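You operate a simulated robot arm through the tools that you are given. There is no shell and no other tool.

You run a simulated robot arm. Do the job below in one go: nothing can be reset, and whatever is moved stays where it is left.

JOB
Clamp the thick gold disc and wax its whole top.
Fine: use the blue foam block; stand it in the small black clamp, push the beige slider against it, take wax from the yellow cake, put the foam back; it stays clamped; the felt block stays and the other discs stay bare. A coat counts when it lies all over at full strength: go over it till it gets no stronger.

The check looks at the end state, three seconds after you hand in, the way a careful person would. Anything else that was tipped, shoved, dropped, spilled or broken makes it a failure.

ROBOT AND FRAMES
A 6-joint arm with a two-finger parallel gripper, fixed in place. Base frame: the origin is on the floor under the middle of its stand, x ahead of it, y to its left, z up; the work surface is at about z = 88.5. Units: cm, rad, N and s.
It reaches about 106.6 cm from its shoulder. Its first joint turns from -2.897 to 2.897 rad. Payload 3.91 kg.
The tool frame sits at the grasp point between the pads (the TCP): z along the fingers, y along the line on which they close. The tips reach 3 cm beyond it. The gripper opens to 11 cm. The fingers are 2 cm wide and 1 cm thick; the gripper's body (4.8 by 11.2 cm) begins 5.5 cm behind the TCP.
Orientation is that of the tool frame in the base frame, as [roll, pitch, yaw] about the fixed x, y, z axes, in that order (R = Rz(yaw) Ry(pitch) Rx(roll)). With the fingers straight down and closing along the base's y, the tool's x points along the base's -x, its y along +y and its z along -z.

CONTROLS
- The arm moves only by the tool drive_tool. Its argument "targets" is a list that holds one entry, the list of rows, each a list of 7 numbers: the shift along the base's x, y, z in cm, then the turn, a rotation vector about the base's x, y, z in rad, then the closure in counts, from 0 (fully open) to 255 (shut). In form: [[[dx, dy, dz, rx, ry, rz, fingers], ...]]. A call has 1 to 20 rows; each row shifts and turns the commanded pose from where the row before left it. Each row takes 0.2 s and may step no farther than 5 cm and 0.15 rad from the row before; otherwise, or with a gripper value out of range, the whole call is refused. Where a pose cannot be reached the arm comes as near as it can. A force on the tool above 90 N (or 10 N above the force at the start of the call, whichever is more), or a blocked arm, ends the call early, and 0.2 s more pass. Each finger travels about 15.3 cm/s and halts on what it meets, pressing with about 25 N; the grip force reading is that of the motor and also rises with nothing between the fingers. The clock runs only during rows and for 0.2 s after the last one: add rows that do not move to give the fingers time. It gives the time, the measured TCP pose, the force on the tool (base axes), the opening and the grip force at its end, in the units of the frame above (readings bear some noise), with the torque about the TCP (base axes, N m) and any sound that the robot's microphone picked up, and new pictures: "views" is both (left out), scene, wrist or none.
- Cameras (640 x 400 px; columns grow to the right, rows downward): "scene" is fixed at [41.15, -66.03, 150.32]; the picture's right is [0.29, 0.96, 0.00], its down [0.89, -0.27, -0.35] and it looks along [-0.34, 0.10, -0.94] (base axes); focal length 214 px, centre (320, 200). "wrist" rides on the gripper at [7.2, 1.7, -10.3] in the tool frame; the picture's right is [-0.23, 0.97, 0.00], its down [-0.76, -0.18, -0.62] and it looks along [-0.61, -0.14, 0.78] (tool axes); focal length 222 px, centre (320, 200).
- locate(camera, pixels): for up to 12 pixels [column, row] of the newest picture of that camera ("zoom" is the newest enlarged one), the place [x, y, z] in the base frame of the surface seen there, good to about 0.2 cm, but the place of the scene camera against the robot may be out by one fixed shift of up to 2.5 cm in any direction. It takes no simulated time.
- inspect(camera, box): a new picture of the part [left, top, right, bottom] of that camera's present view, enlarged. It takes no simulated time.
- hand_in(): hands the job in; it is judged then, once.

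Leave the gripper open and the arm clear of the work at the hand-in unless told otherwise.

The tools are called after "Emit:" as a command line: name --argument value ..., lists and objects as JSON in quotes. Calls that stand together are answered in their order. drive_tool: Moves the arm, as the interface text tells. Its arguments: {"type":"object","properties":{"targets":{"type":"array","items":{"type":"array","items":{"type":"array","items":{"type":"number"}}}},"views":{"type":"string","enum":["both","scene","wrist","none"]}},"required":["targets"]} The other tools are called the same way: locate (camera, pixels) gives the place of the surface under pixels of a picture; inspect (camera, box) takes an enlarged picture of a part of a camera's view; hand_in () hands the job in.

At the start:

```text
clock: 0.0
ee_pos: [10.75, -53.33, 116.36]
tool_rot: [-3.141, 0.0, 3.141]
ft_force: [0.1, -0.7, -0.7]
wrist_torque: [-0.02, 0.0, 0.02]
gripper_width: 11.0
grip_force: 0.0
```

scene: 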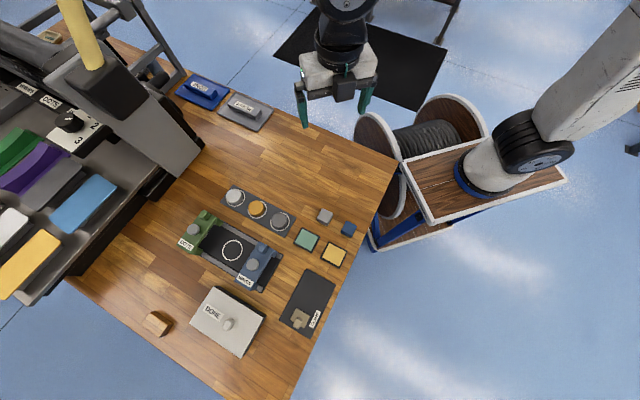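
wrist: 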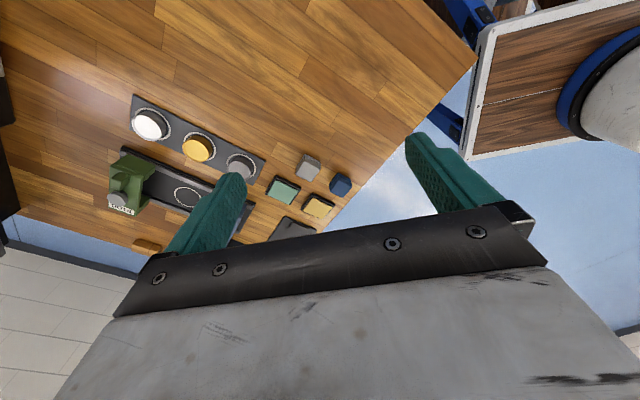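

I'll start by looking closely at the work area: the discs on their tray (about 235–280, 195–220), the green/blue clamp (180–285, 210–290), the foam and felt blocks (325, 215 and 348, 229), the wax cakes (306, 238 and 334, 254), and the black plate with the beige part (300, 300).

Emit:
inspect --camera "scene" --box '[170, 170, 370, 295]'

Emit:
inspect --camera "scene" --box '[250, 250, 370, 340]'

Emit:
inspect --camera "wrist" --box '[90, 80, 370, 255]'

```text
3.20 times, centred on (270, 232) of scene
```

zoom: 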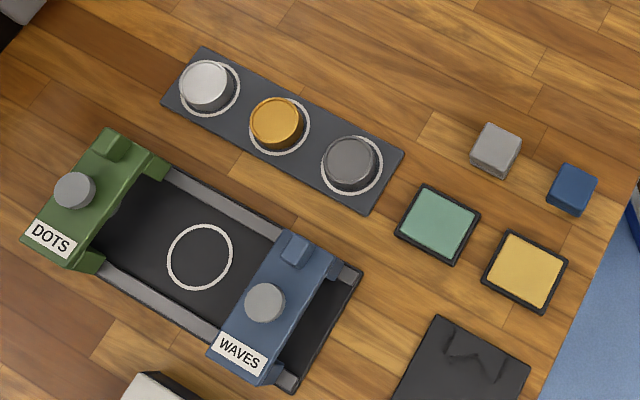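

```text
4.44 times, centred on (310, 295) of scene
```

zoom: 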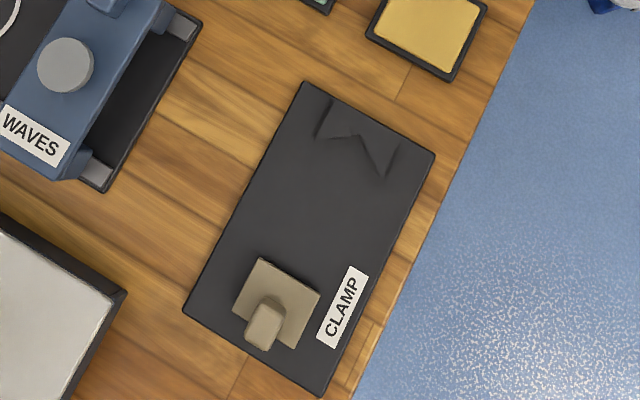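

```text
2.29 times, centred on (230, 168) of wrist
```

zoom: 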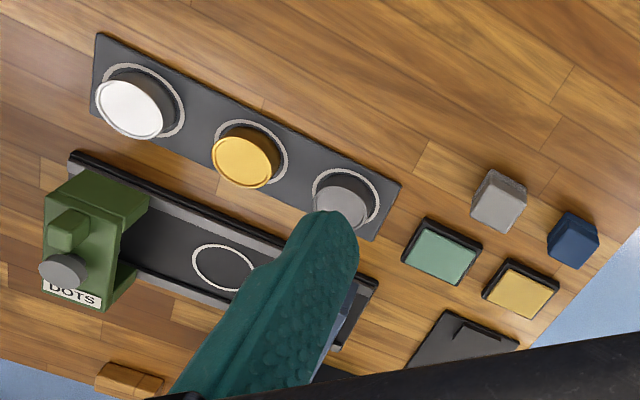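

The picture shows the gold disc in the middle of the tray. The small clamp labelled "CLAMP" has a V jaw at its upper end and a beige slider at its lower end. Next I'll measure the places from both cameras so I can find the fixed shift of the scene camera.

Emit:
locate --camera "scene" --pixels '[[257, 208], [235, 195], [280, 219], [325, 215], [348, 229], [306, 238], [334, 254], [232, 250], [318, 290], [300, 315], [299, 322], [318, 281]]'

Emit:
locate --camera "wrist" --pixels '[[198, 150], [149, 127], [239, 168], [309, 165], [340, 184], [283, 190], [318, 206], [187, 197], [300, 225]]'

```text
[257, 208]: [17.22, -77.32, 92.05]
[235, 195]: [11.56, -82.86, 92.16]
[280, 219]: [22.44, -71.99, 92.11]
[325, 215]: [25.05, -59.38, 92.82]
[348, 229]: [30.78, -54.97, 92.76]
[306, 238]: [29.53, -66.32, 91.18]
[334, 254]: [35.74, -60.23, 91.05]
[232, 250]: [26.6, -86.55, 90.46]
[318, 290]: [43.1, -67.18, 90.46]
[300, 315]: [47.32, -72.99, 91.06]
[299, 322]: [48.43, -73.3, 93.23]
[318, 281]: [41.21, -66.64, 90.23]
```

```text
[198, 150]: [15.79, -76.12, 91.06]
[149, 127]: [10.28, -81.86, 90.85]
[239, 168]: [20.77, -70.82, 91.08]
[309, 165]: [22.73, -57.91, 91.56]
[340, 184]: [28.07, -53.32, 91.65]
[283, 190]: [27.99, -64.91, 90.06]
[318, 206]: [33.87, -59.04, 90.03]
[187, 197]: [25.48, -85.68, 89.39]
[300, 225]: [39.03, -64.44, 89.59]
```

The wrist and scene readings differ by about (1.5, -1.2, 1.1), so I'll trust the wrist camera. I'll keep the arm high and move over the cakes and the small clamp for a better view.

Emit:
drive_tool --targets '[[[3.85, -1.7, -0.6, 0, 0, 0, 0], [3.85, -1.7, -0.6, 0, 0, 0, 0], [3.85, -1.7, -0.6, 0, 0, 0, 0], [3.85, -1.7, -0.6, 0, 0, 0, 0], [3.85, -1.7, -0.6, 0, 0, 0, 0], [0, 0, 0, 0, 0, 0, 0]]]' --views "both"

```text
clock: 1.4
ee_pos: [29.96, -61.88, 113.28]
tool_rot: [-3.141, 0.001, 3.14]
ft_force: [0.5, -0.3, 0.3]
wrist_torque: [-0.02, 0.02, 0.01]
gripper_width: 11.02
grip_force: 0.0
```

scene: 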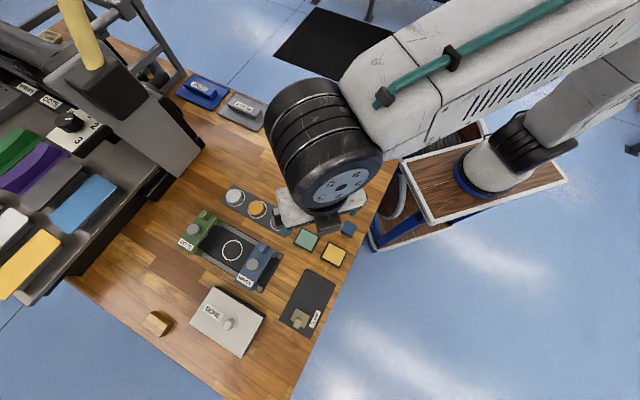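
wrist: 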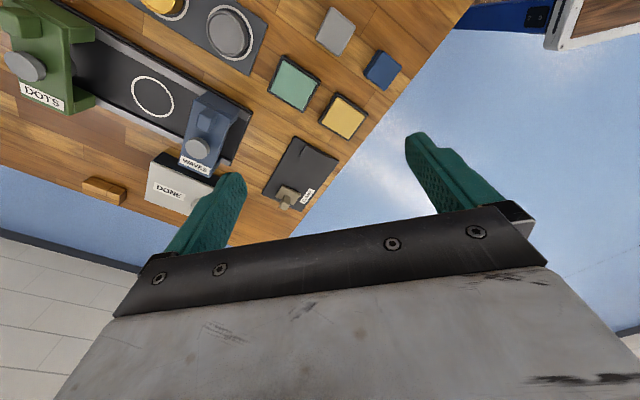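

The clamp now shows at about (300, 175) in the wrist view and the foam at (382, 70). I'll enlarge the area.

Emit:
inspect --camera "wrist" --box '[240, 120, 368, 220]'

Emit:
inspect --camera "wrist" --box '[260, 0, 420, 140]'

```text
4.00 times, centred on (304, 170) of wrist
```

zoom: 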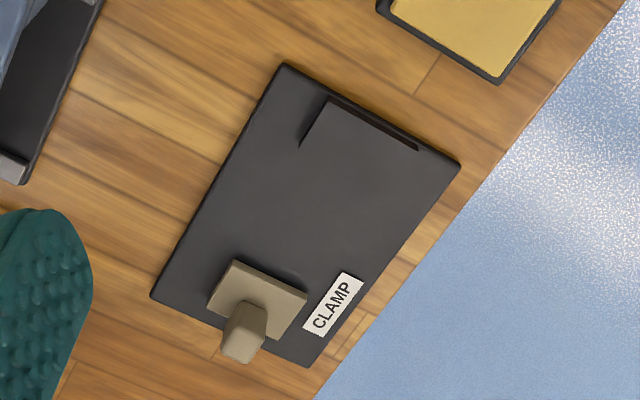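

```text
2.86 times, centred on (340, 70) of wrist
```

zoom: 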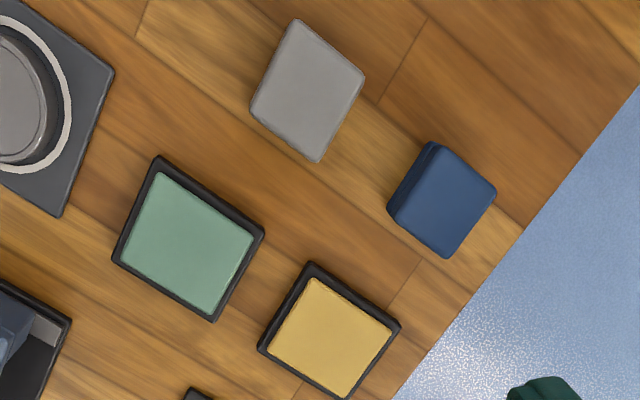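

I'll measure the foam's top corners and the cake corners in this zoom picture.

Emit:
locate --camera "zoom" --pixels '[[444, 150], [491, 193], [446, 252], [400, 211], [445, 202], [330, 335], [312, 268], [395, 326], [346, 392], [264, 347], [190, 240], [310, 85]]'

```text
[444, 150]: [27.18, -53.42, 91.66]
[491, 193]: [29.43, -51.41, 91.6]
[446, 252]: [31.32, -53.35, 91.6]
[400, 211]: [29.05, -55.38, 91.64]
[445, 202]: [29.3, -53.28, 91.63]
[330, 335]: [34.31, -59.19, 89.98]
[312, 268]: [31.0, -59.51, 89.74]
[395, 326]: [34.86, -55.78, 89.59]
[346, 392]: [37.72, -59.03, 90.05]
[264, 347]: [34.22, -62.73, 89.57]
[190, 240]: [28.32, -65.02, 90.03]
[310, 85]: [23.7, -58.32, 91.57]
```

Foam: top at z≈91.63, centre about (29.25, -53.39), roughly 3 cm square and turned about 43°. Next I'll enlarge the clamp again and measure it.

Emit:
inspect --camera "wrist" --box '[240, 120, 368, 220]'

Emit:
locate --camera "zoom" --pixels '[[287, 70], [453, 163], [158, 295], [305, 360], [330, 105], [415, 148], [302, 145], [235, 262], [303, 294], [212, 303], [285, 333], [245, 345]]'

```text
4.00 times, centred on (304, 170) of wrist
```

zoom: 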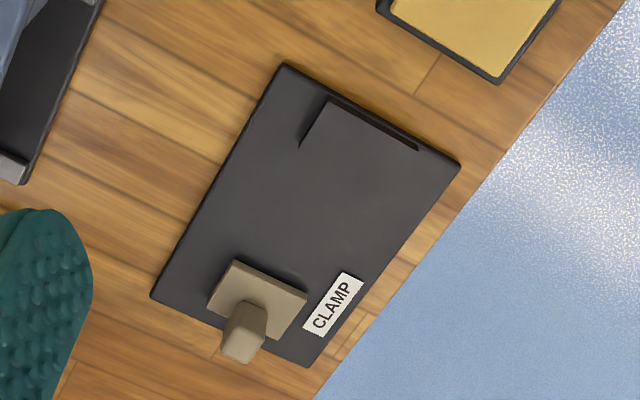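

```text
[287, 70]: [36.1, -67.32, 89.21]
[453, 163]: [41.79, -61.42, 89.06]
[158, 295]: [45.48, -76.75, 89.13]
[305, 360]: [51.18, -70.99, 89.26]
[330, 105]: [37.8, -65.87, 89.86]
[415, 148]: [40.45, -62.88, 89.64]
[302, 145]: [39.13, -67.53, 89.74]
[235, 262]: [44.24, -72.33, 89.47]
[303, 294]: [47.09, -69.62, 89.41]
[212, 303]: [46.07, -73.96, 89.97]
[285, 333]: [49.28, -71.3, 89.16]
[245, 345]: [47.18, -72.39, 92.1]
```

The clamp plate measures about 8.2 x 13.3 cm, centred near (43.6, -69.1). Its long axis runs along (0.705, -0.709), with the V at the (-x, +y) end. Before going over the discs I'll check how near and how tall the machine on the left is.

Emit:
locate --camera "scene" --pixels '[[200, 150], [170, 130], [185, 170], [100, 90], [150, 200], [95, 40], [80, 265], [200, 90], [245, 110], [205, 220], [262, 265], [228, 320]]'

```text
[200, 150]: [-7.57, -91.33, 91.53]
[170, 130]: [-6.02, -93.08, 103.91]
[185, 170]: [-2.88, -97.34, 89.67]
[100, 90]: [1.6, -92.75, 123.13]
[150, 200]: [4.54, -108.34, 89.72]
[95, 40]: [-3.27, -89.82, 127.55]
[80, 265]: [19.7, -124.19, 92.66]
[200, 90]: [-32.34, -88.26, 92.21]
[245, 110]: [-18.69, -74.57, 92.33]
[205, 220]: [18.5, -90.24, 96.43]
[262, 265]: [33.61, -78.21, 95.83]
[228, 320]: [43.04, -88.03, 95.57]
```

The machine column stands at about y ≤ -89 near x ≈ 0, so it's clear of the tray as long as I stay high and don't go past it. I'll move over the gold disc and turn +45° about z, so the fingers will close across the tray and not toward the neighbouring discs.

Emit:
drive_tool --targets '[[[-2.35, -2.3, -0.8, 0, 0, 0.131, 0], [-2.35, -2.3, -0.8, 0, 0, 0.131, 0], [-2.35, -2.3, -0.8, 0, 0, 0.131, 0], [-2.35, -2.3, -0.8, 0, 0, 0.131, 0], [-2.35, -2.3, -0.8, 0, 0, 0.131, 0], [-2.35, -2.3, -0.8, 0, 0, 0.131, 0], [0, 0, 0, 0, 0, 0, 0]]]' --views "both"

```text
clock: 3.0
ee_pos: [16.02, -75.98, 108.49]
tool_rot: [3.141, 0.0, -2.354]
ft_force: [0.7, 0.2, -0.6]
wrist_torque: [0.02, -0.01, -0.02]
gripper_width: 11.0
grip_force: 0.0
```

scene: 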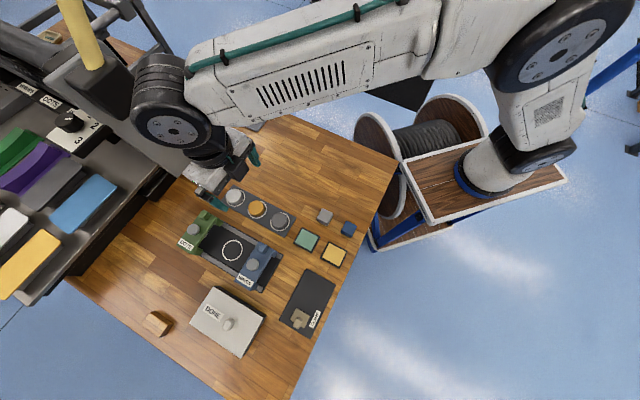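
wrist: 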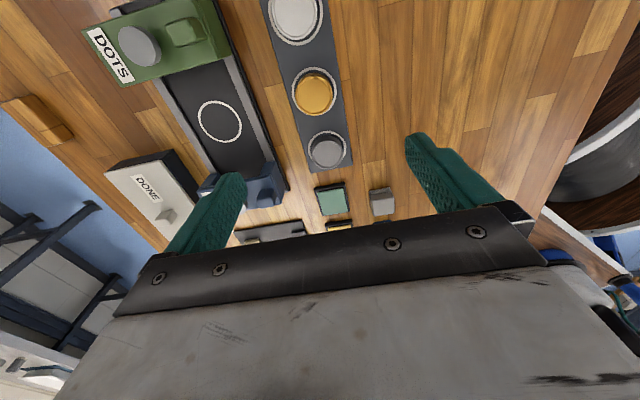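

In the scene view the arm's wrist link (170, 115) looks close to the machine's dark head (125, 90). I'll measure the real gap before going on, and measure the discs as well.

Emit:
locate --camera "scene" --pixels '[[165, 125], [145, 75], [150, 110], [130, 90], [125, 70], [128, 105], [110, 115], [185, 85], [138, 100], [95, 75]]'

Emit:
inspect --camera "wrist" --box '[240, 0, 400, 200]'

Emit:
inspect --camera "scene" --box '[80, 40, 300, 240]'

```text
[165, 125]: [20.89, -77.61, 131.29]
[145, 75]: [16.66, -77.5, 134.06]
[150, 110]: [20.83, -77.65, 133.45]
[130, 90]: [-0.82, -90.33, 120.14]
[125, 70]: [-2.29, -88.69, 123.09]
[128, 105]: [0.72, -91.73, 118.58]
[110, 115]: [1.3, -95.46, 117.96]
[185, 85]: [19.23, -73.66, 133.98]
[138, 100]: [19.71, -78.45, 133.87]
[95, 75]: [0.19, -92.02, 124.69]
```

```text
2.00 times, centred on (320, 100) of wrist
```

zoom: 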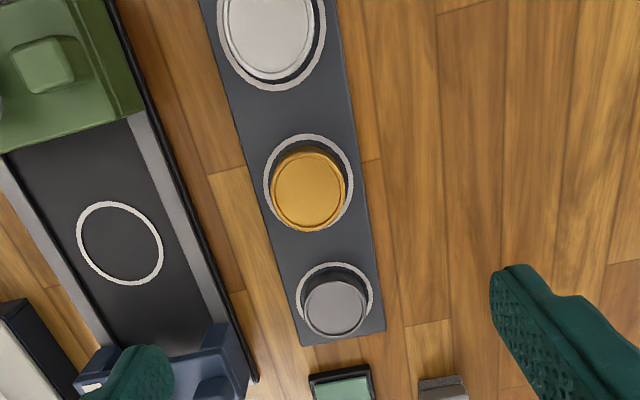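

```text
2.00 times, centred on (190, 140) of scene
```

zoom: 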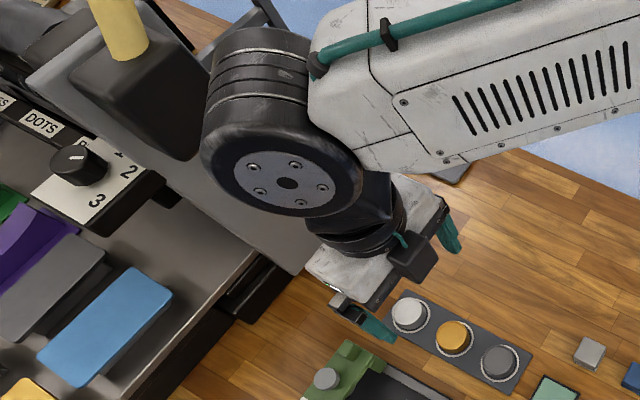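

There is more than 15 cm between the wrist link and the machine head, so the approach is safe. I'll now measure the gold disc's rim, the ring and the neighbours in a fresh wrist zoom.

Emit:
inspect --camera "wrist" --box '[270, 50, 366, 110]'

Emit:
inspect --camera "wrist" --box '[270, 60, 350, 110]'

```text
6.67 times, centred on (318, 80) of wrist
```

zoom: 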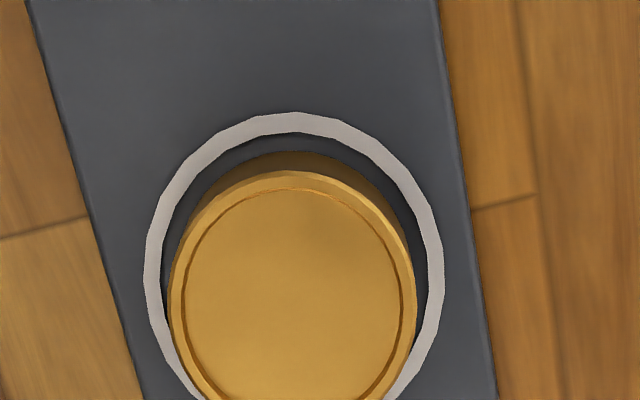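

```text
8.00 times, centred on (310, 85) of wrist
```

zoom: 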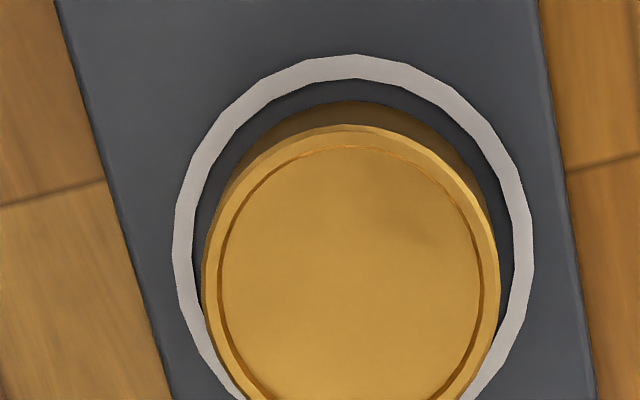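

I'll locate rim points of the gold disc straight from the wrist picture, with the disc centre near (314, 95).

Emit:
locate --camera "wrist" --pixels '[[314.5, 95], [296.5, 94], [332.5, 94], [314.5, 77.5], [314.5, 113.5], [326, 150], [293, 12], [288, 95], [342, 95], [210, 121], [314, 67.5], [335, 205]]'

```text
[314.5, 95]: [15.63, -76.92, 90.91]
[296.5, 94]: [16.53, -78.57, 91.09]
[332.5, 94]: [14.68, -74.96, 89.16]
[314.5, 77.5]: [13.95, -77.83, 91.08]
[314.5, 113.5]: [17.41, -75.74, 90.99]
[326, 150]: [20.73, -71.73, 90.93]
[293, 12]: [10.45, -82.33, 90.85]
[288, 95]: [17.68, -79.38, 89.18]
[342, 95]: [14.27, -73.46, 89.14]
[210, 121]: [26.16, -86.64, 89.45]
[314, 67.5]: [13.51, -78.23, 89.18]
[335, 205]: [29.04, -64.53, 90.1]
```

The gold disc centre comes out at about (15.66, -76.75), with radius ≈2.1, rim top z≈91.05 and tray z≈89.15. I'll align above it and go down to z=100 for a closer check.

Emit:
drive_tool --targets '[[[-0.18, -0.38, -4.2, 0, 0, 0, 0], [-0.18, -0.38, -4.2, 0, 0, 0, 0], [0, 0, 0, 0, 0, 0, 0]]]' --views "both"

```text
clock: 3.8
ee_pos: [15.43, -76.32, 100.03]
tool_rot: [-3.141, 0.0, -2.357]
ft_force: [0.5, 0.7, -0.3]
wrist_torque: [0.01, 0.02, -0.06]
gripper_width: 11.01
grip_force: 0.0
```

scene: 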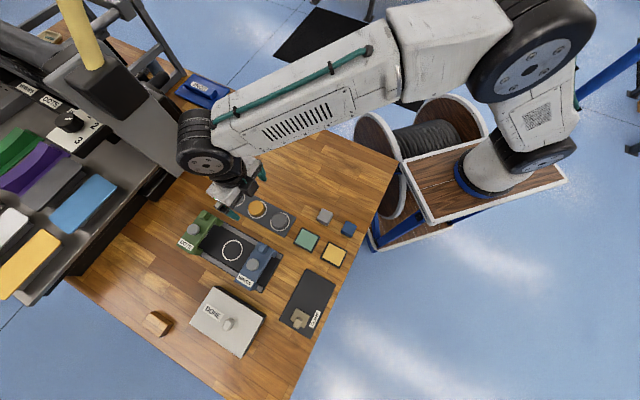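
wrist: 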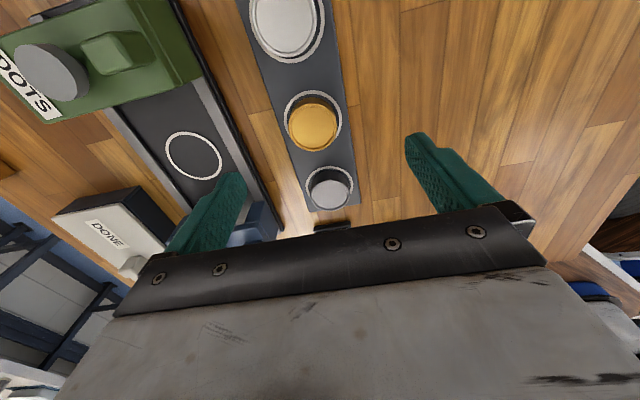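

The gold disc is now at (313, 127), while the point straight under the TCP projects to about (320, 130). I'll locate its rim for a precise correction.

Emit:
inspect --camera "wrist" --box '[265, 80, 361, 170]'

Emit:
locate --camera "wrist" --pixels '[[313, 127], [290.5, 127], [334, 127], [312, 105], [313, 149], [297, 110], [329, 111], [297, 144], [329, 144]]'

```text
4.44 times, centred on (313, 125) of wrist
```

zoom: 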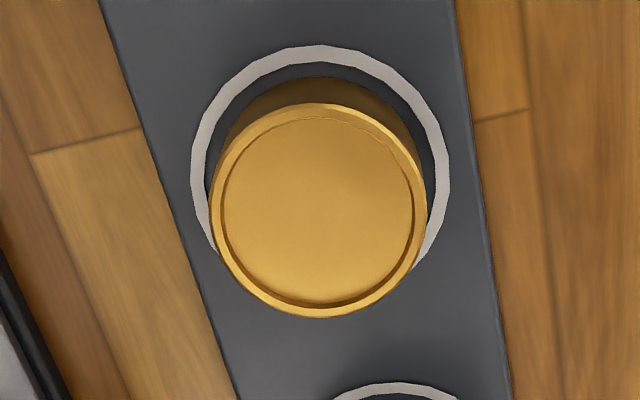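

```text
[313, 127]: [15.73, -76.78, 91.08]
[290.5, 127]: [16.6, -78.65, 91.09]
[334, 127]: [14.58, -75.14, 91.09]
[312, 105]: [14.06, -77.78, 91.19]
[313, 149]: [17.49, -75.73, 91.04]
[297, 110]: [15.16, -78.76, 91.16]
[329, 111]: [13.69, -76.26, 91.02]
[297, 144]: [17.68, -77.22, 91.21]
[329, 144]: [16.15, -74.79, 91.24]
```

The disc centre is (15.68, -76.79), its diameter ≈4.1 and its rim top z≈91.1. I'll narrow the fingers to about 7 cm, centre on the disc, and go down to TCP z≈92.6 so the tips stay about 0.4 cm above the tray.

Emit:
drive_tool --targets '[[[0.15, -0.4, 0, 0, 0, 0, 93], [0, 0, -2.5, 0, 0, 0, 93], [0, 0, -2.5, 0, 0, 0, 93], [0, 0, -1.5, 0, 0, 0, 93], [0, 0, -1.0, 0, 0, 0, 93], [0, 0, 0, 0, 0, 0, 93]]]' --views "both"

```text
clock: 5.2
ee_pos: [15.83, -76.67, 92.79]
tool_rot: [3.141, 0.001, -2.358]
ft_force: [-0.4, 0.7, -0.1]
wrist_torque: [-0.04, 0.01, 0.01]
gripper_width: 6.97
grip_force: 0.1
```

scene: 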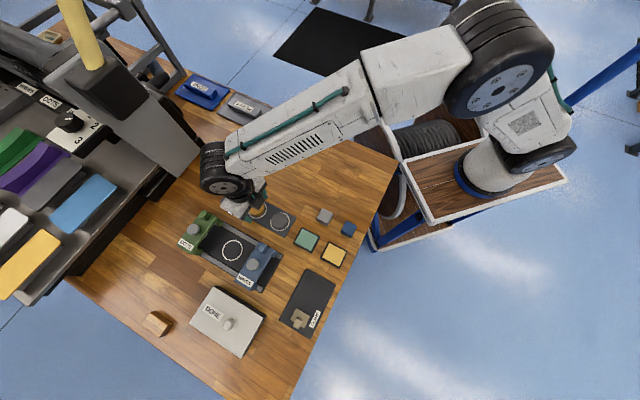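
wrist: 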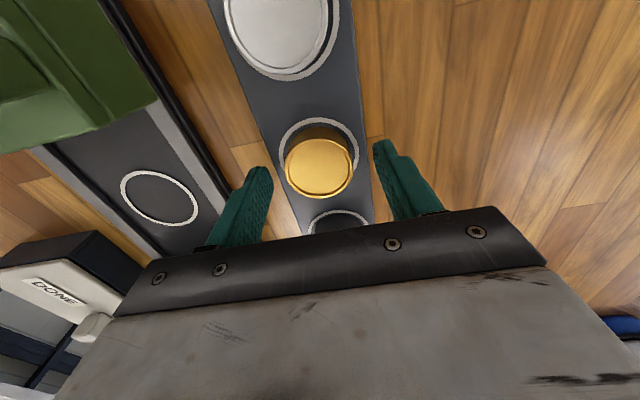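

The disc sits between the fingers at (319, 168). I'll check its centring along the tray with locate before closing.

Emit:
locate --camera "wrist" --pixels '[[319, 167], [287, 168], [350, 168], [319, 138], [319, 196], [297, 146], [341, 190], [297, 190], [341, 146], [258, 170], [384, 145]]'

Emit:
inspect --camera "wrist" --box '[230, 110, 410, 240]'

```text
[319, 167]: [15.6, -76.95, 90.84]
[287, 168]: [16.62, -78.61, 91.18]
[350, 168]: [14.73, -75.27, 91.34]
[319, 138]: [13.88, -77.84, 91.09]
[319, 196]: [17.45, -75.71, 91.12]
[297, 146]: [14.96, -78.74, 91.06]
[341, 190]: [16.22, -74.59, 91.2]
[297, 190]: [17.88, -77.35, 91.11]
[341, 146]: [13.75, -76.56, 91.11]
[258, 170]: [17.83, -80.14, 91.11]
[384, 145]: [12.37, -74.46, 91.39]
```

```text
3.08 times, centred on (320, 175) of wrist
```

zoom: 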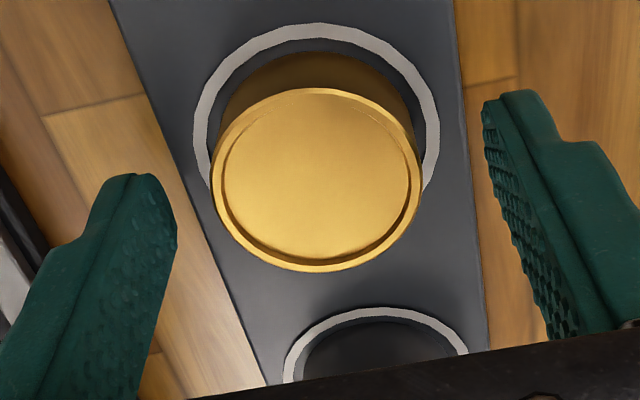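

The disc centre (15.69, -76.84) matches the TCP. I'll close the fingers on it, holding a few rows to let the grip settle.

Emit:
drive_tool --targets '[[[0, 0, 0, 0, 0, 0, 150], [0, 0, 0, 0, 0, 0, 200], [0, 0, 0, 0, 0, 0, 255], [0, 0, 0, 0, 0, 0, 255], [0, 0, 0, 0, 0, 0, 255]]]' --views "wrist"

```text
clock: 6.4
ee_pos: [15.66, -76.76, 92.7]
tool_rot: [3.14, -0.002, -2.357]
ft_force: [0.4, 0.4, -0.7]
wrist_torque: [0.04, 0.0, -0.01]
gripper_width: 4.28
grip_force: 25.1
```

wrist: 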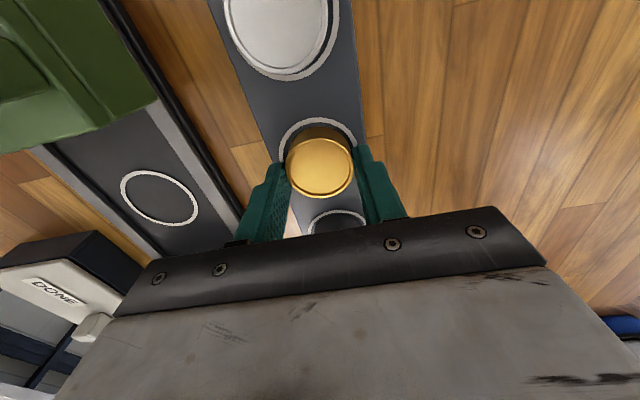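

The disc is gripped: width 4.28 cm, 25 N. I'll lift it straight up to z≈107.6 and watch that it comes along and that the neighbours don't move.

Emit:
drive_tool --targets '[[[0, 0, 1.0, 0, 0, 0, 255], [0, 0, 2.0, 0, 0, 0, 255], [0, 0, 4.0, 0, 0, 0, 255], [0, 0, 4.0, 0, 0, 0, 255], [0, 0, 4.0, 0, 0, 0, 255], [0, 0, 0, 0, 0, 0, 255]]]' --views "both"

```text
clock: 7.8
ee_pos: [15.55, -76.6, 107.7]
tool_rot: [-3.141, 0.002, -2.356]
ft_force: [-0.6, 0.6, -1.1]
wrist_torque: [-0.01, -0.03, -0.01]
gripper_width: 4.25
grip_force: 24.9
```

scene: 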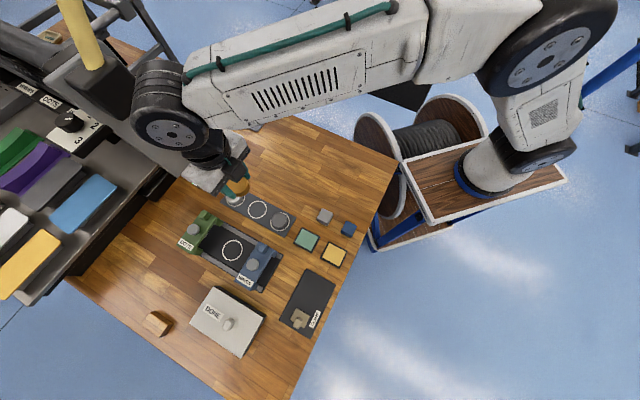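
wrist: 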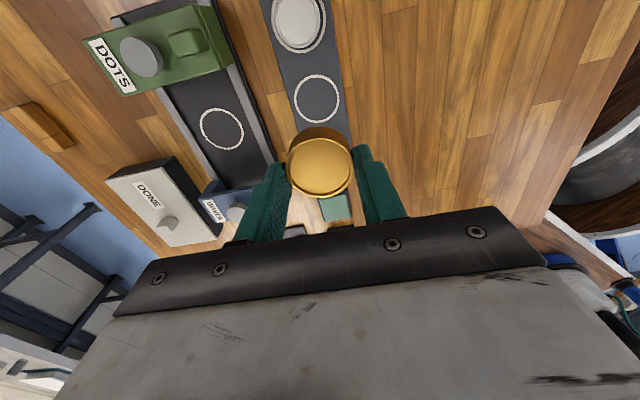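

The disc is up and held level. I'll carry it high to above the clamp while turning -90°, so the fingers lie across the clamp's axis and the camera looks at the V end.

Emit:
drive_tool --targets '[[[2.21, 0.76, 0, 0, 0, -0.1309, 255], [2.21, 0.76, 0, 0, 0, -0.1309, 255], [2.21, 0.76, 0, 0, 0, -0.1309, 255], [2.21, 0.76, 0, 0, 0, -0.1309, 255], [2.21, 0.76, 0, 0, 0, -0.1309, 255], [2.21, 0.76, 0, 0, 0, -0.1309, 255], [2.21, 0.76, 0, 0, 0, -0.1309, 255], [2.21, 0.76, 0, 0, 0, -0.1309, 255], [2.21, 0.76, 0, 0, 0, -0.1309, 255], [2.21, 0.76, 0, 0, 0, -0.1309, 255], [2.21, 0.76, 0, 0, 0, -0.1309, 255], [2.21, 0.76, 0, 0, 0, -0.1309, 255], [0, 0, 0, 0, 0, 0, 255]]]' --views "both"

```text
clock: 10.6
ee_pos: [42.49, -67.78, 107.9]
tool_rot: [3.14, -0.001, 2.354]
ft_force: [-0.5, 0.0, -1.2]
wrist_torque: [0.01, -0.02, -0.01]
gripper_width: 4.27
grip_force: 25.1
```

scene: 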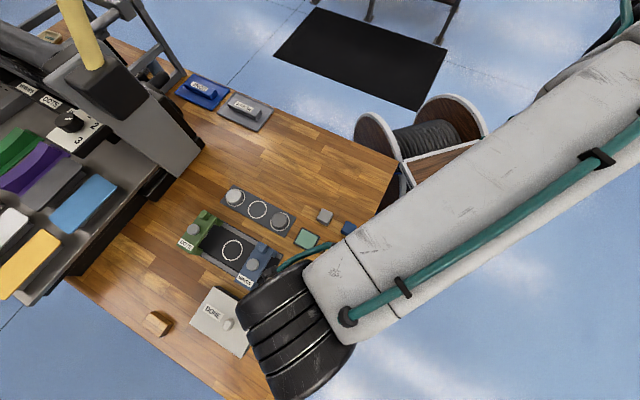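
wrist: 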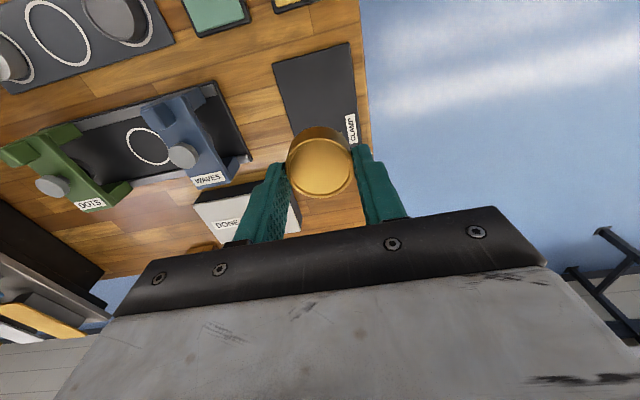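

The disc is over the clamp. In the wrist view the V end is at the top of the plate, around (315, 60). I'll enlarge it.

Emit:
inspect --camera "wrist" --box '[262, 30, 374, 150]'

```text
3.33 times, centred on (318, 90) of wrist
```

zoom: 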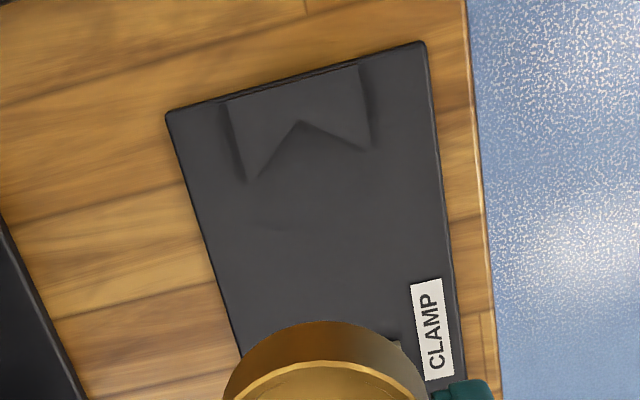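

The V is clear now: prong tips at zoom (248, 180) and (368, 149), apex at (298, 121). I'll locate them.

Emit:
locate --camera "zoom" --pixels '[[249, 176], [365, 145], [298, 118], [231, 104], [357, 70], [296, 90], [300, 140], [300, 200], [340, 240], [170, 114], [424, 44], [255, 172]]'

```text
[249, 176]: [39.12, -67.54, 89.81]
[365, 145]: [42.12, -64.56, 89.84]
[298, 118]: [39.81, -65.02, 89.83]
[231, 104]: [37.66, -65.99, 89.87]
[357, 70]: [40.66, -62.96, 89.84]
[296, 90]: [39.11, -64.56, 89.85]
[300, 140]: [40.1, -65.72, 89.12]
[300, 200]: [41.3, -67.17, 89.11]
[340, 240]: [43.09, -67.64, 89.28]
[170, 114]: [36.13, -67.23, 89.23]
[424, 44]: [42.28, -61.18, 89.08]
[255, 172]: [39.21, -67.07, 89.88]
```

The V tips are at (39.12, -67.54) and (42.12, -64.56), the apex is near (39.7, -65.1), the jaw height is z≈89.85 and the plate is z≈89.13. The disc's seat centre works out to about (41.48, -66.91). I'll aim about 0.5 cm short of that, go down to z≈95 first, and look.

Emit:
drive_tool --targets '[[[-0.36, 0.39, -3.5, 0, 0, 0, 255], [0, 0, -4.5, 0, 0, 0, 255], [0, 0, -3.0, 0, 0, 0, 255], [0, 0, -1.5, 0, 0, 0, 255], [0, 0, 0, 0, 0, 0, 255]]]' --views "both"

```text
clock: 11.8
ee_pos: [41.89, -67.02, 95.01]
tool_rot: [3.141, 0.001, 2.357]
ft_force: [0.1, 0.1, -1.0]
wrist_torque: [0.02, 0.04, -0.02]
gripper_width: 4.24
grip_force: 25.8
```

scene: 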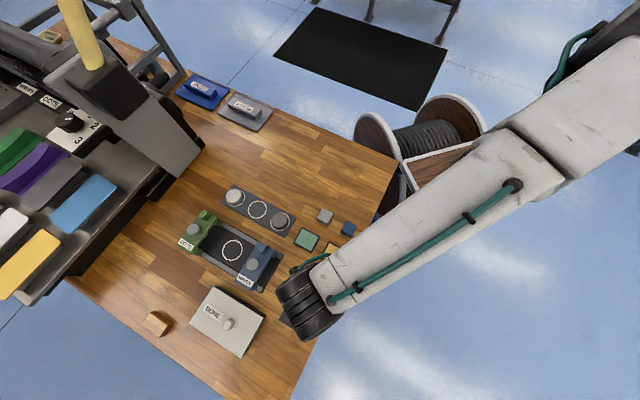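
wrist: 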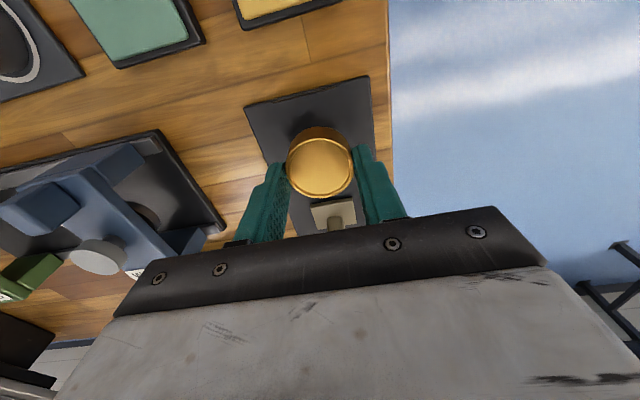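

The slider is visible at (335, 215) behind the disc. I'll enlarge this to compare the disc with the V.

Emit:
inspect --camera "wrist" --box '[240, 70, 400, 240]'

Emit:
locate --camera "wrist" --pixels '[[319, 167], [290, 160], [349, 160], [319, 138], [319, 194], [297, 146], [341, 146], [297, 188], [341, 188], [330, 208], [335, 215]]'

```text
2.35 times, centred on (320, 155) of wrist
```

zoom: 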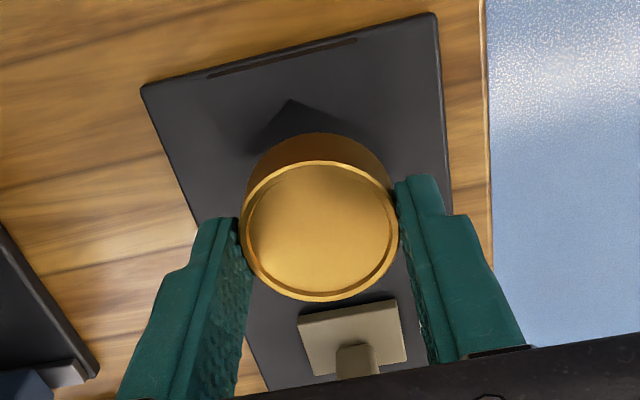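

```text
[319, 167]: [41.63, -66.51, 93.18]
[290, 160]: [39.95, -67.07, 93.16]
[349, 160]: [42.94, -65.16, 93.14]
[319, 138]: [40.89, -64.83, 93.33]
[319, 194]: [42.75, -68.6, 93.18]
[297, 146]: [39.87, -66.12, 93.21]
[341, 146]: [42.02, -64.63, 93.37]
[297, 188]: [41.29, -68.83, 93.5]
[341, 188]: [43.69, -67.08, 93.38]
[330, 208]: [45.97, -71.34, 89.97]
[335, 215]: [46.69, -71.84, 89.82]
```

The disc looks slightly nearer the V than the TCP, by about 0.3 cm. To be sure it won't come down on a jaw tip, I'll back off 0.5 cm away from the V and lower it to just above the plate.

Emit:
drive_tool --targets '[[[0.35, -0.35, 0, 0, 0, 0, 255], [0, 0, -1.2, 0, 0, 0, 255], [0, 0, -0.9, 0, 0, 0, 255], [0, 0, 0, 0, 0, 0, 255]]]' --views "both"

```text
clock: 12.8
ee_pos: [42.21, -67.54, 93.07]
tool_rot: [3.14, -0.001, 2.355]
ft_force: [1.1, 0.4, -0.5]
wrist_torque: [0.04, -0.01, 0.0]
gripper_width: 4.28
grip_force: 24.9
```

scene: 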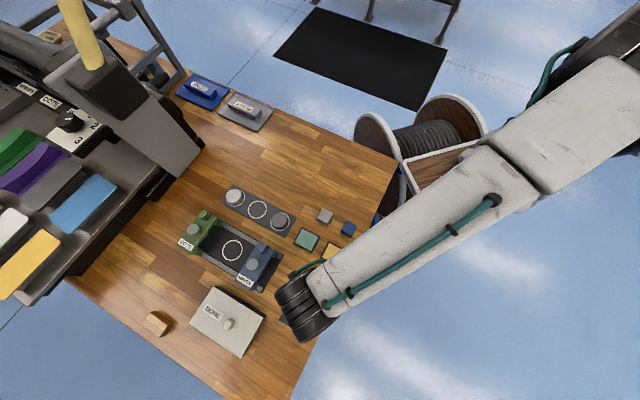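
wrist: 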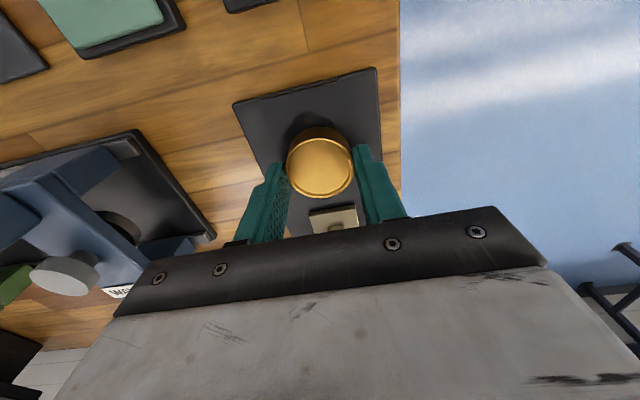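

Emit:
inspect --camera "wrist" --box '[230, 60, 400, 170]'

Emit:
inspect --camera "wrist" --box '[270, 90, 370, 170]'

```text
3.64 times, centred on (315, 115) of wrist
```

zoom: 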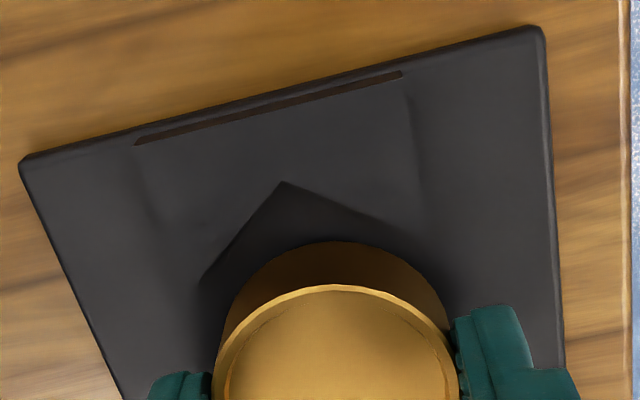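

```text
5.00 times, centred on (320, 130) of wrist
```

zoom: 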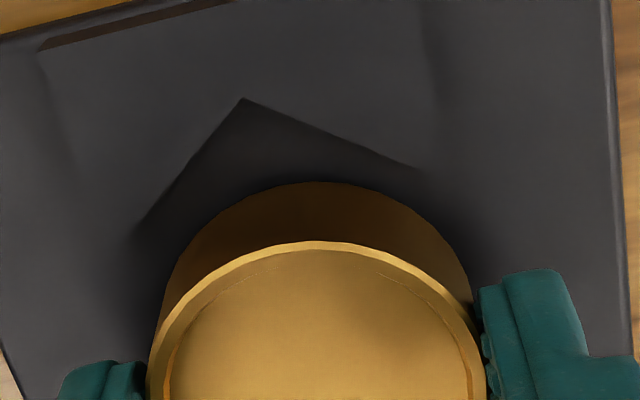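

The disc's lower edge is clear of both V arms by about 0.5–0.6 cm and is nearly centred. I'll lower it another 0.3 cm, so it hovers just over the plate, and slide it 0.45 cm toward the V.

Emit:
drive_tool --targets '[[[0, 0, -0.15, 0, 0, 0, 255], [0, 0, -0.15, 0, 0, 0, 255], [-0.16, 0.16, 0, 0, 0, 0, 255], [-0.16, 0.16, 0, 0, 0, 0, 255], [0, 0, 0, 0, 0, 0, 255]]]' --views "wrist"

Emit:
inspect --camera "wrist" --box '[270, 90, 370, 170]'

```text
clock: 14.0
ee_pos: [41.83, -67.24, 92.85]
tool_rot: [-3.141, -0.001, 2.355]
ft_force: [2.6, -0.8, 6.6]
wrist_torque: [0.04, -0.16, 0.02]
gripper_width: 4.28
grip_force: 25.2
```

wrist: 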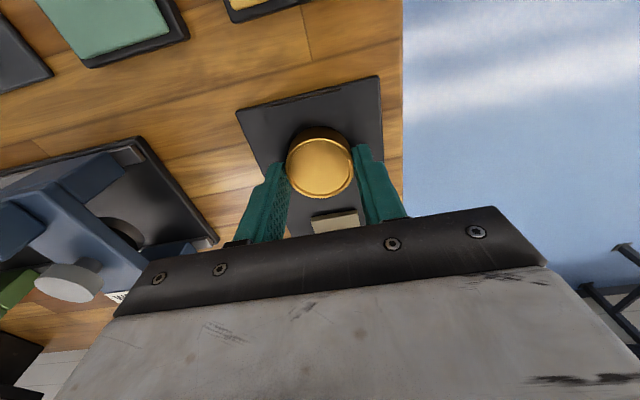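

```text
5.00 times, centred on (320, 130) of wrist
```

zoom: 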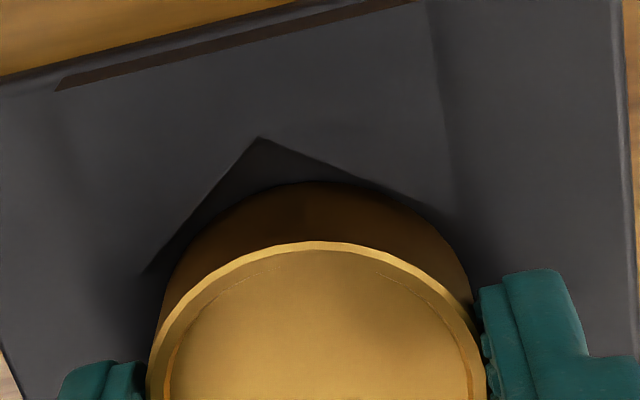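

The force reads +6.6 N upward, so the disc rests on the plate, almost seated in the V. I'll ease up a touch, open the fingers to about 7 cm, then rise straight up.

Emit:
drive_tool --targets '[[[0, 0, 0.08, 0, 0, 0, 255], [0, 0, 0, 0, 0, 0, 140], [0, 0, 0, 0, 0, 0, 100], [0, 0, 0, 0, 0, 0, 80], [0, 0, 0, 0, 0, 0, 80]]]' --views "wrist"

Emit:
inspect --camera "wrist" --box '[260, 90, 380, 190]'

```text
clock: 15.2
ee_pos: [41.94, -67.31, 92.85]
tool_rot: [3.142, -0.001, 2.357]
ft_force: [-0.1, 0.0, 0.8]
wrist_torque: [0.0, 0.02, 0.01]
gripper_width: 7.54
grip_force: 0.1
```

wrist: 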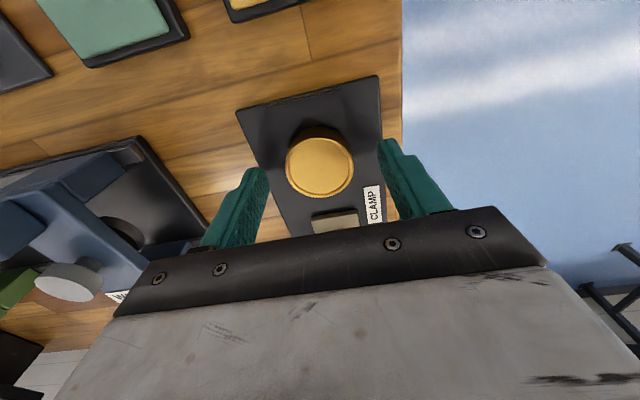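

```text
4.00 times, centred on (320, 140) of wrist
```

zoom: 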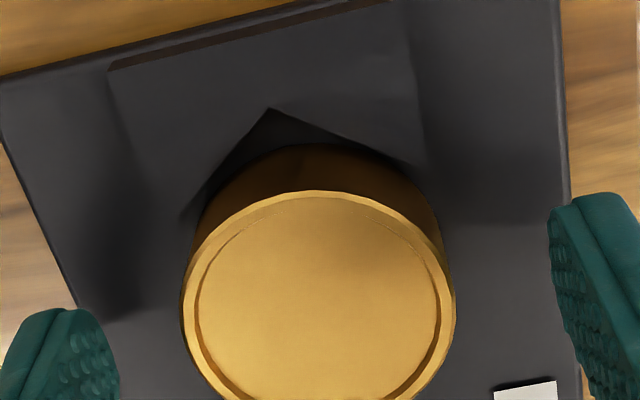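

The disc stands free near the V. I'll rise straight up and then move back toward the slider to look at it and its post.

Emit:
drive_tool --targets '[[[0, 0, 2.0, 0, 0, 0, 80], [0, 0, 4.0, 0, 0, 0, 80], [0, 0, 4.0, 0, 0, 0, 80], [1.6, -1.6, 1, 0, 0, 0, 80], [1.6, -1.6, 0, 0, 0, 0, 80], [0, 0, 0, 0, 0, 0, 80]]]' --views "both"

Emit:
inspect --camera "wrist" --box '[250, 40, 390, 180]'

```text
clock: 16.6
ee_pos: [45.09, -70.79, 103.78]
tool_rot: [-3.141, 0.002, 2.358]
ft_force: [1.4, -0.6, 0.1]
wrist_torque: [-0.01, 0.0, 0.01]
gripper_width: 7.53
grip_force: 0.0
```

scene: 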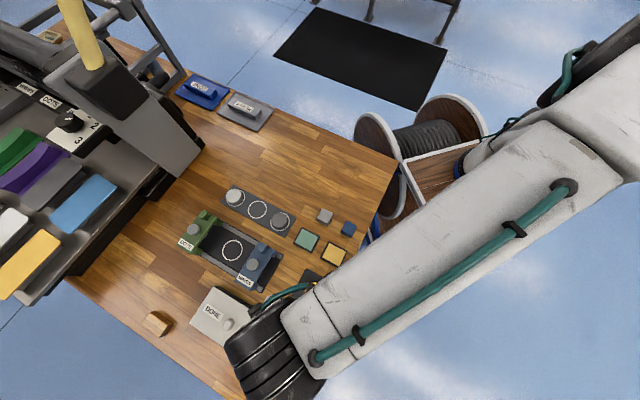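
wrist: 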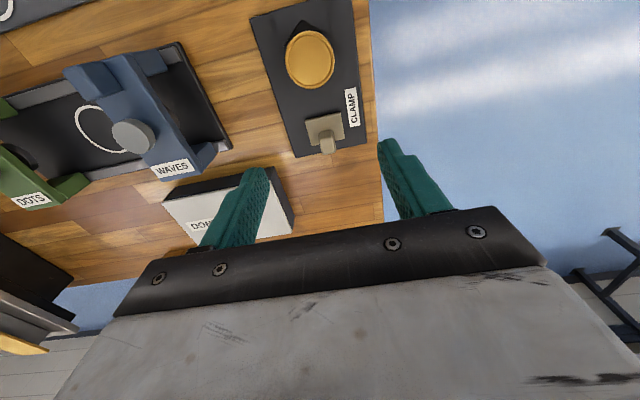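

```text
2.86 times, centred on (320, 110) of wrist
```

zoom: 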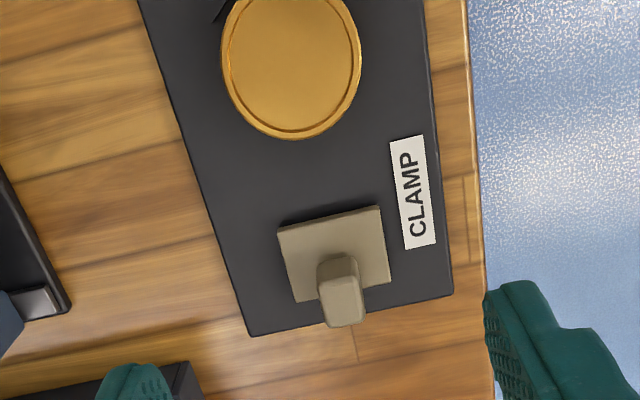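

I'll measure the slider's block and post in this zoom: block corners near (279, 228), (380, 207), (389, 280) and (297, 301), post top near (343, 302) and post base near (338, 257).

Emit:
locate --camera "zoom" --pixels '[[283, 230], [376, 210], [385, 276], [301, 297], [325, 285], [361, 278], [334, 322], [361, 317], [343, 302], [330, 258], [290, 60], [350, 260]]'

Emit:
inspect --camera "wrist" --box '[295, 100, 360, 165]'

```text
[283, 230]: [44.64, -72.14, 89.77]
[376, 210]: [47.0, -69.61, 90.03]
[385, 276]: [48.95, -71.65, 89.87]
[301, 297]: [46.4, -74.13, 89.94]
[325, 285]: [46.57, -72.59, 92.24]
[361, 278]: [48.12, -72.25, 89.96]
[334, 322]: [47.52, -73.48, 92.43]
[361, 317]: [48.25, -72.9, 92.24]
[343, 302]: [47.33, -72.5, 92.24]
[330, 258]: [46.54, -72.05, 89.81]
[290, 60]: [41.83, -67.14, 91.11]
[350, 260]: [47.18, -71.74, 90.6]
```

```text
6.15 times, centred on (328, 132) of wrist
```

zoom: 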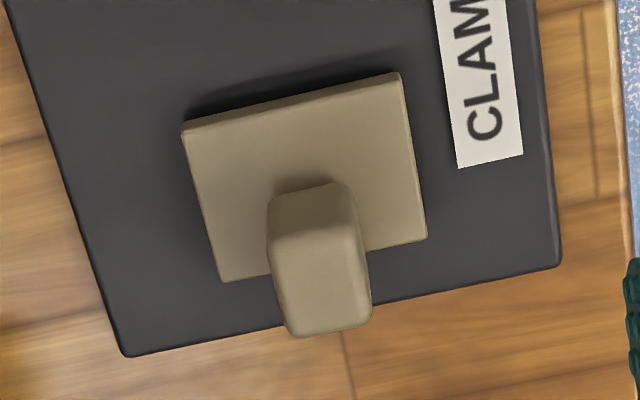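

Slider block: top z≈89.9. Its post is centred near (47.43, -72.72) with top z≈92.3 and is about 1.1 cm wide. I'll narrow the fingers to 4 cm, centre over the post and go down to z≈95.5 to check.

Emit:
drive_tool --targets '[[[1.2, -1.1, 0, 0, 0, 0, 162], [1.15, -1.11, -2.4, 0, 0, 0, 162], [0, 0, -3.5, 0, 0, 0, 162], [0, 0, -2.4, 0, 0, 0, 162], [0, 0, 0, 0, 0, 0, 162]]]' --views "both"

Emit:
inspect --camera "wrist" --box '[250, 80, 390, 230]'

```text
clock: 17.8
ee_pos: [47.52, -72.82, 95.49]
tool_rot: [3.141, -0.001, 2.356]
ft_force: [0.4, 0.3, 0.2]
wrist_torque: [0.01, 0.01, -0.03]
gripper_width: 4.0
grip_force: 0.2
```

scene: 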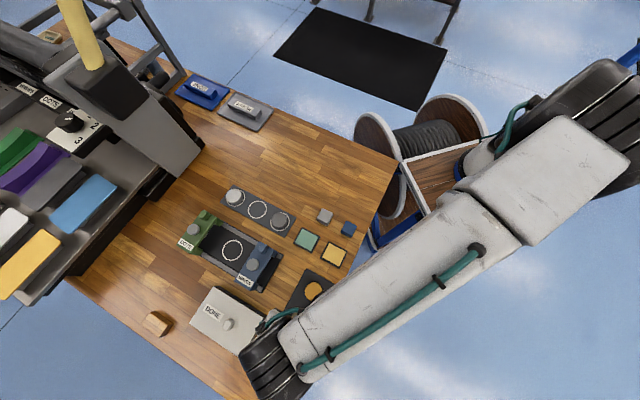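
wrist: 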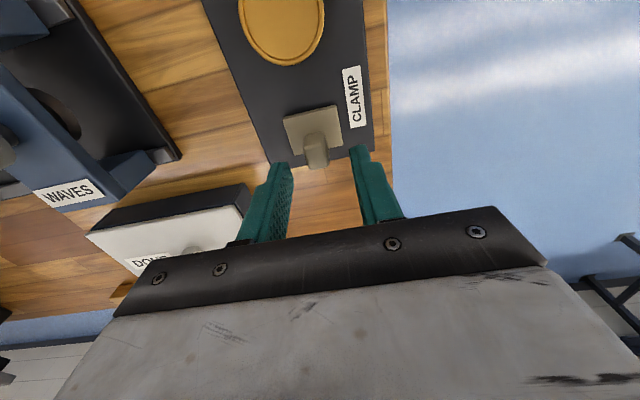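

```text
2.67 times, centred on (320, 155) of wrist
```

zoom: 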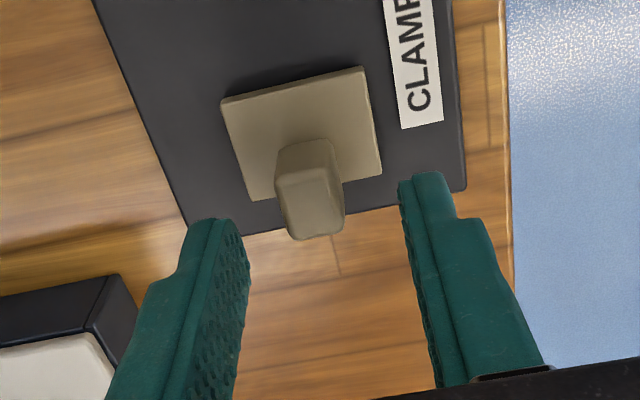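

The post top shows at wrist (316, 157). I'll locate it again from here to decide on centring.

Emit:
locate --camera "wrist" --pixels '[[316, 157], [304.5, 149], [325, 148], [309, 168], [327.5, 166], [285, 116], [336, 106], [342, 145], [294, 154], [283, 45]]'

```text
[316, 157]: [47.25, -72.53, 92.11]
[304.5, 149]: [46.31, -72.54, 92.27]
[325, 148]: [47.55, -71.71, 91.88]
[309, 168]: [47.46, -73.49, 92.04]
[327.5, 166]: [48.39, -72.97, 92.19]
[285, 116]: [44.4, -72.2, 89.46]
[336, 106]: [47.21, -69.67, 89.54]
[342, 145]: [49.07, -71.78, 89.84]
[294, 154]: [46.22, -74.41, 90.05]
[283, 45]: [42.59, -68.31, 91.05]
```

The post centre is about (47.35, -72.65), within 0.2 cm of the TCP. I'll make that small correction, go down so the tips sit just over the slider block (z≈93.3), and close on the post.

Emit:
drive_tool --targets '[[[-0.2, 0.07, -1.0, 0, 0, 0, 162], [0, 0, -1.15, 0, 0, 0, 162], [0, 0, 0, 0, 0, 0, 200], [0, 0, 0, 0, 0, 0, 230], [0, 0, 0, 0, 0, 0, 255], [0, 0, 0, 0, 0, 0, 255]]]' --views "wrist"

Emit:
inspect --camera "wrist" --box '[250, 80, 390, 230]'

```text
clock: 19.2
ee_pos: [47.13, -72.68, 93.38]
tool_rot: [-3.14, -0.001, 2.355]
ft_force: [-0.3, -0.2, -4.4]
wrist_torque: [-0.49, -0.51, -0.03]
gripper_width: 1.58
grip_force: 44.9
```

wrist: 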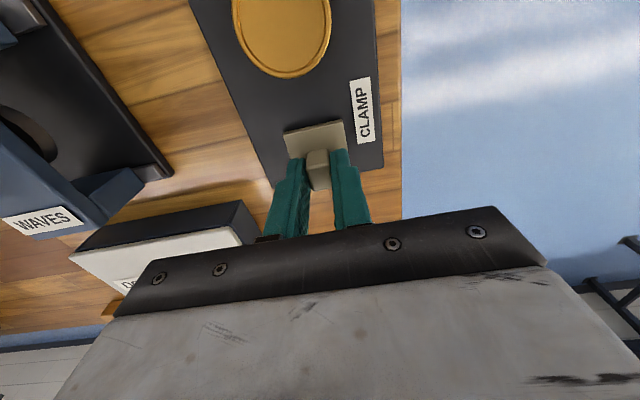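

```text
2.67 times, centred on (320, 155) of wrist
```

zoom: 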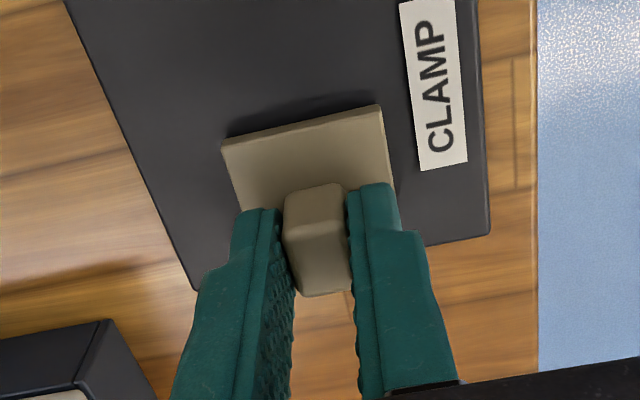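

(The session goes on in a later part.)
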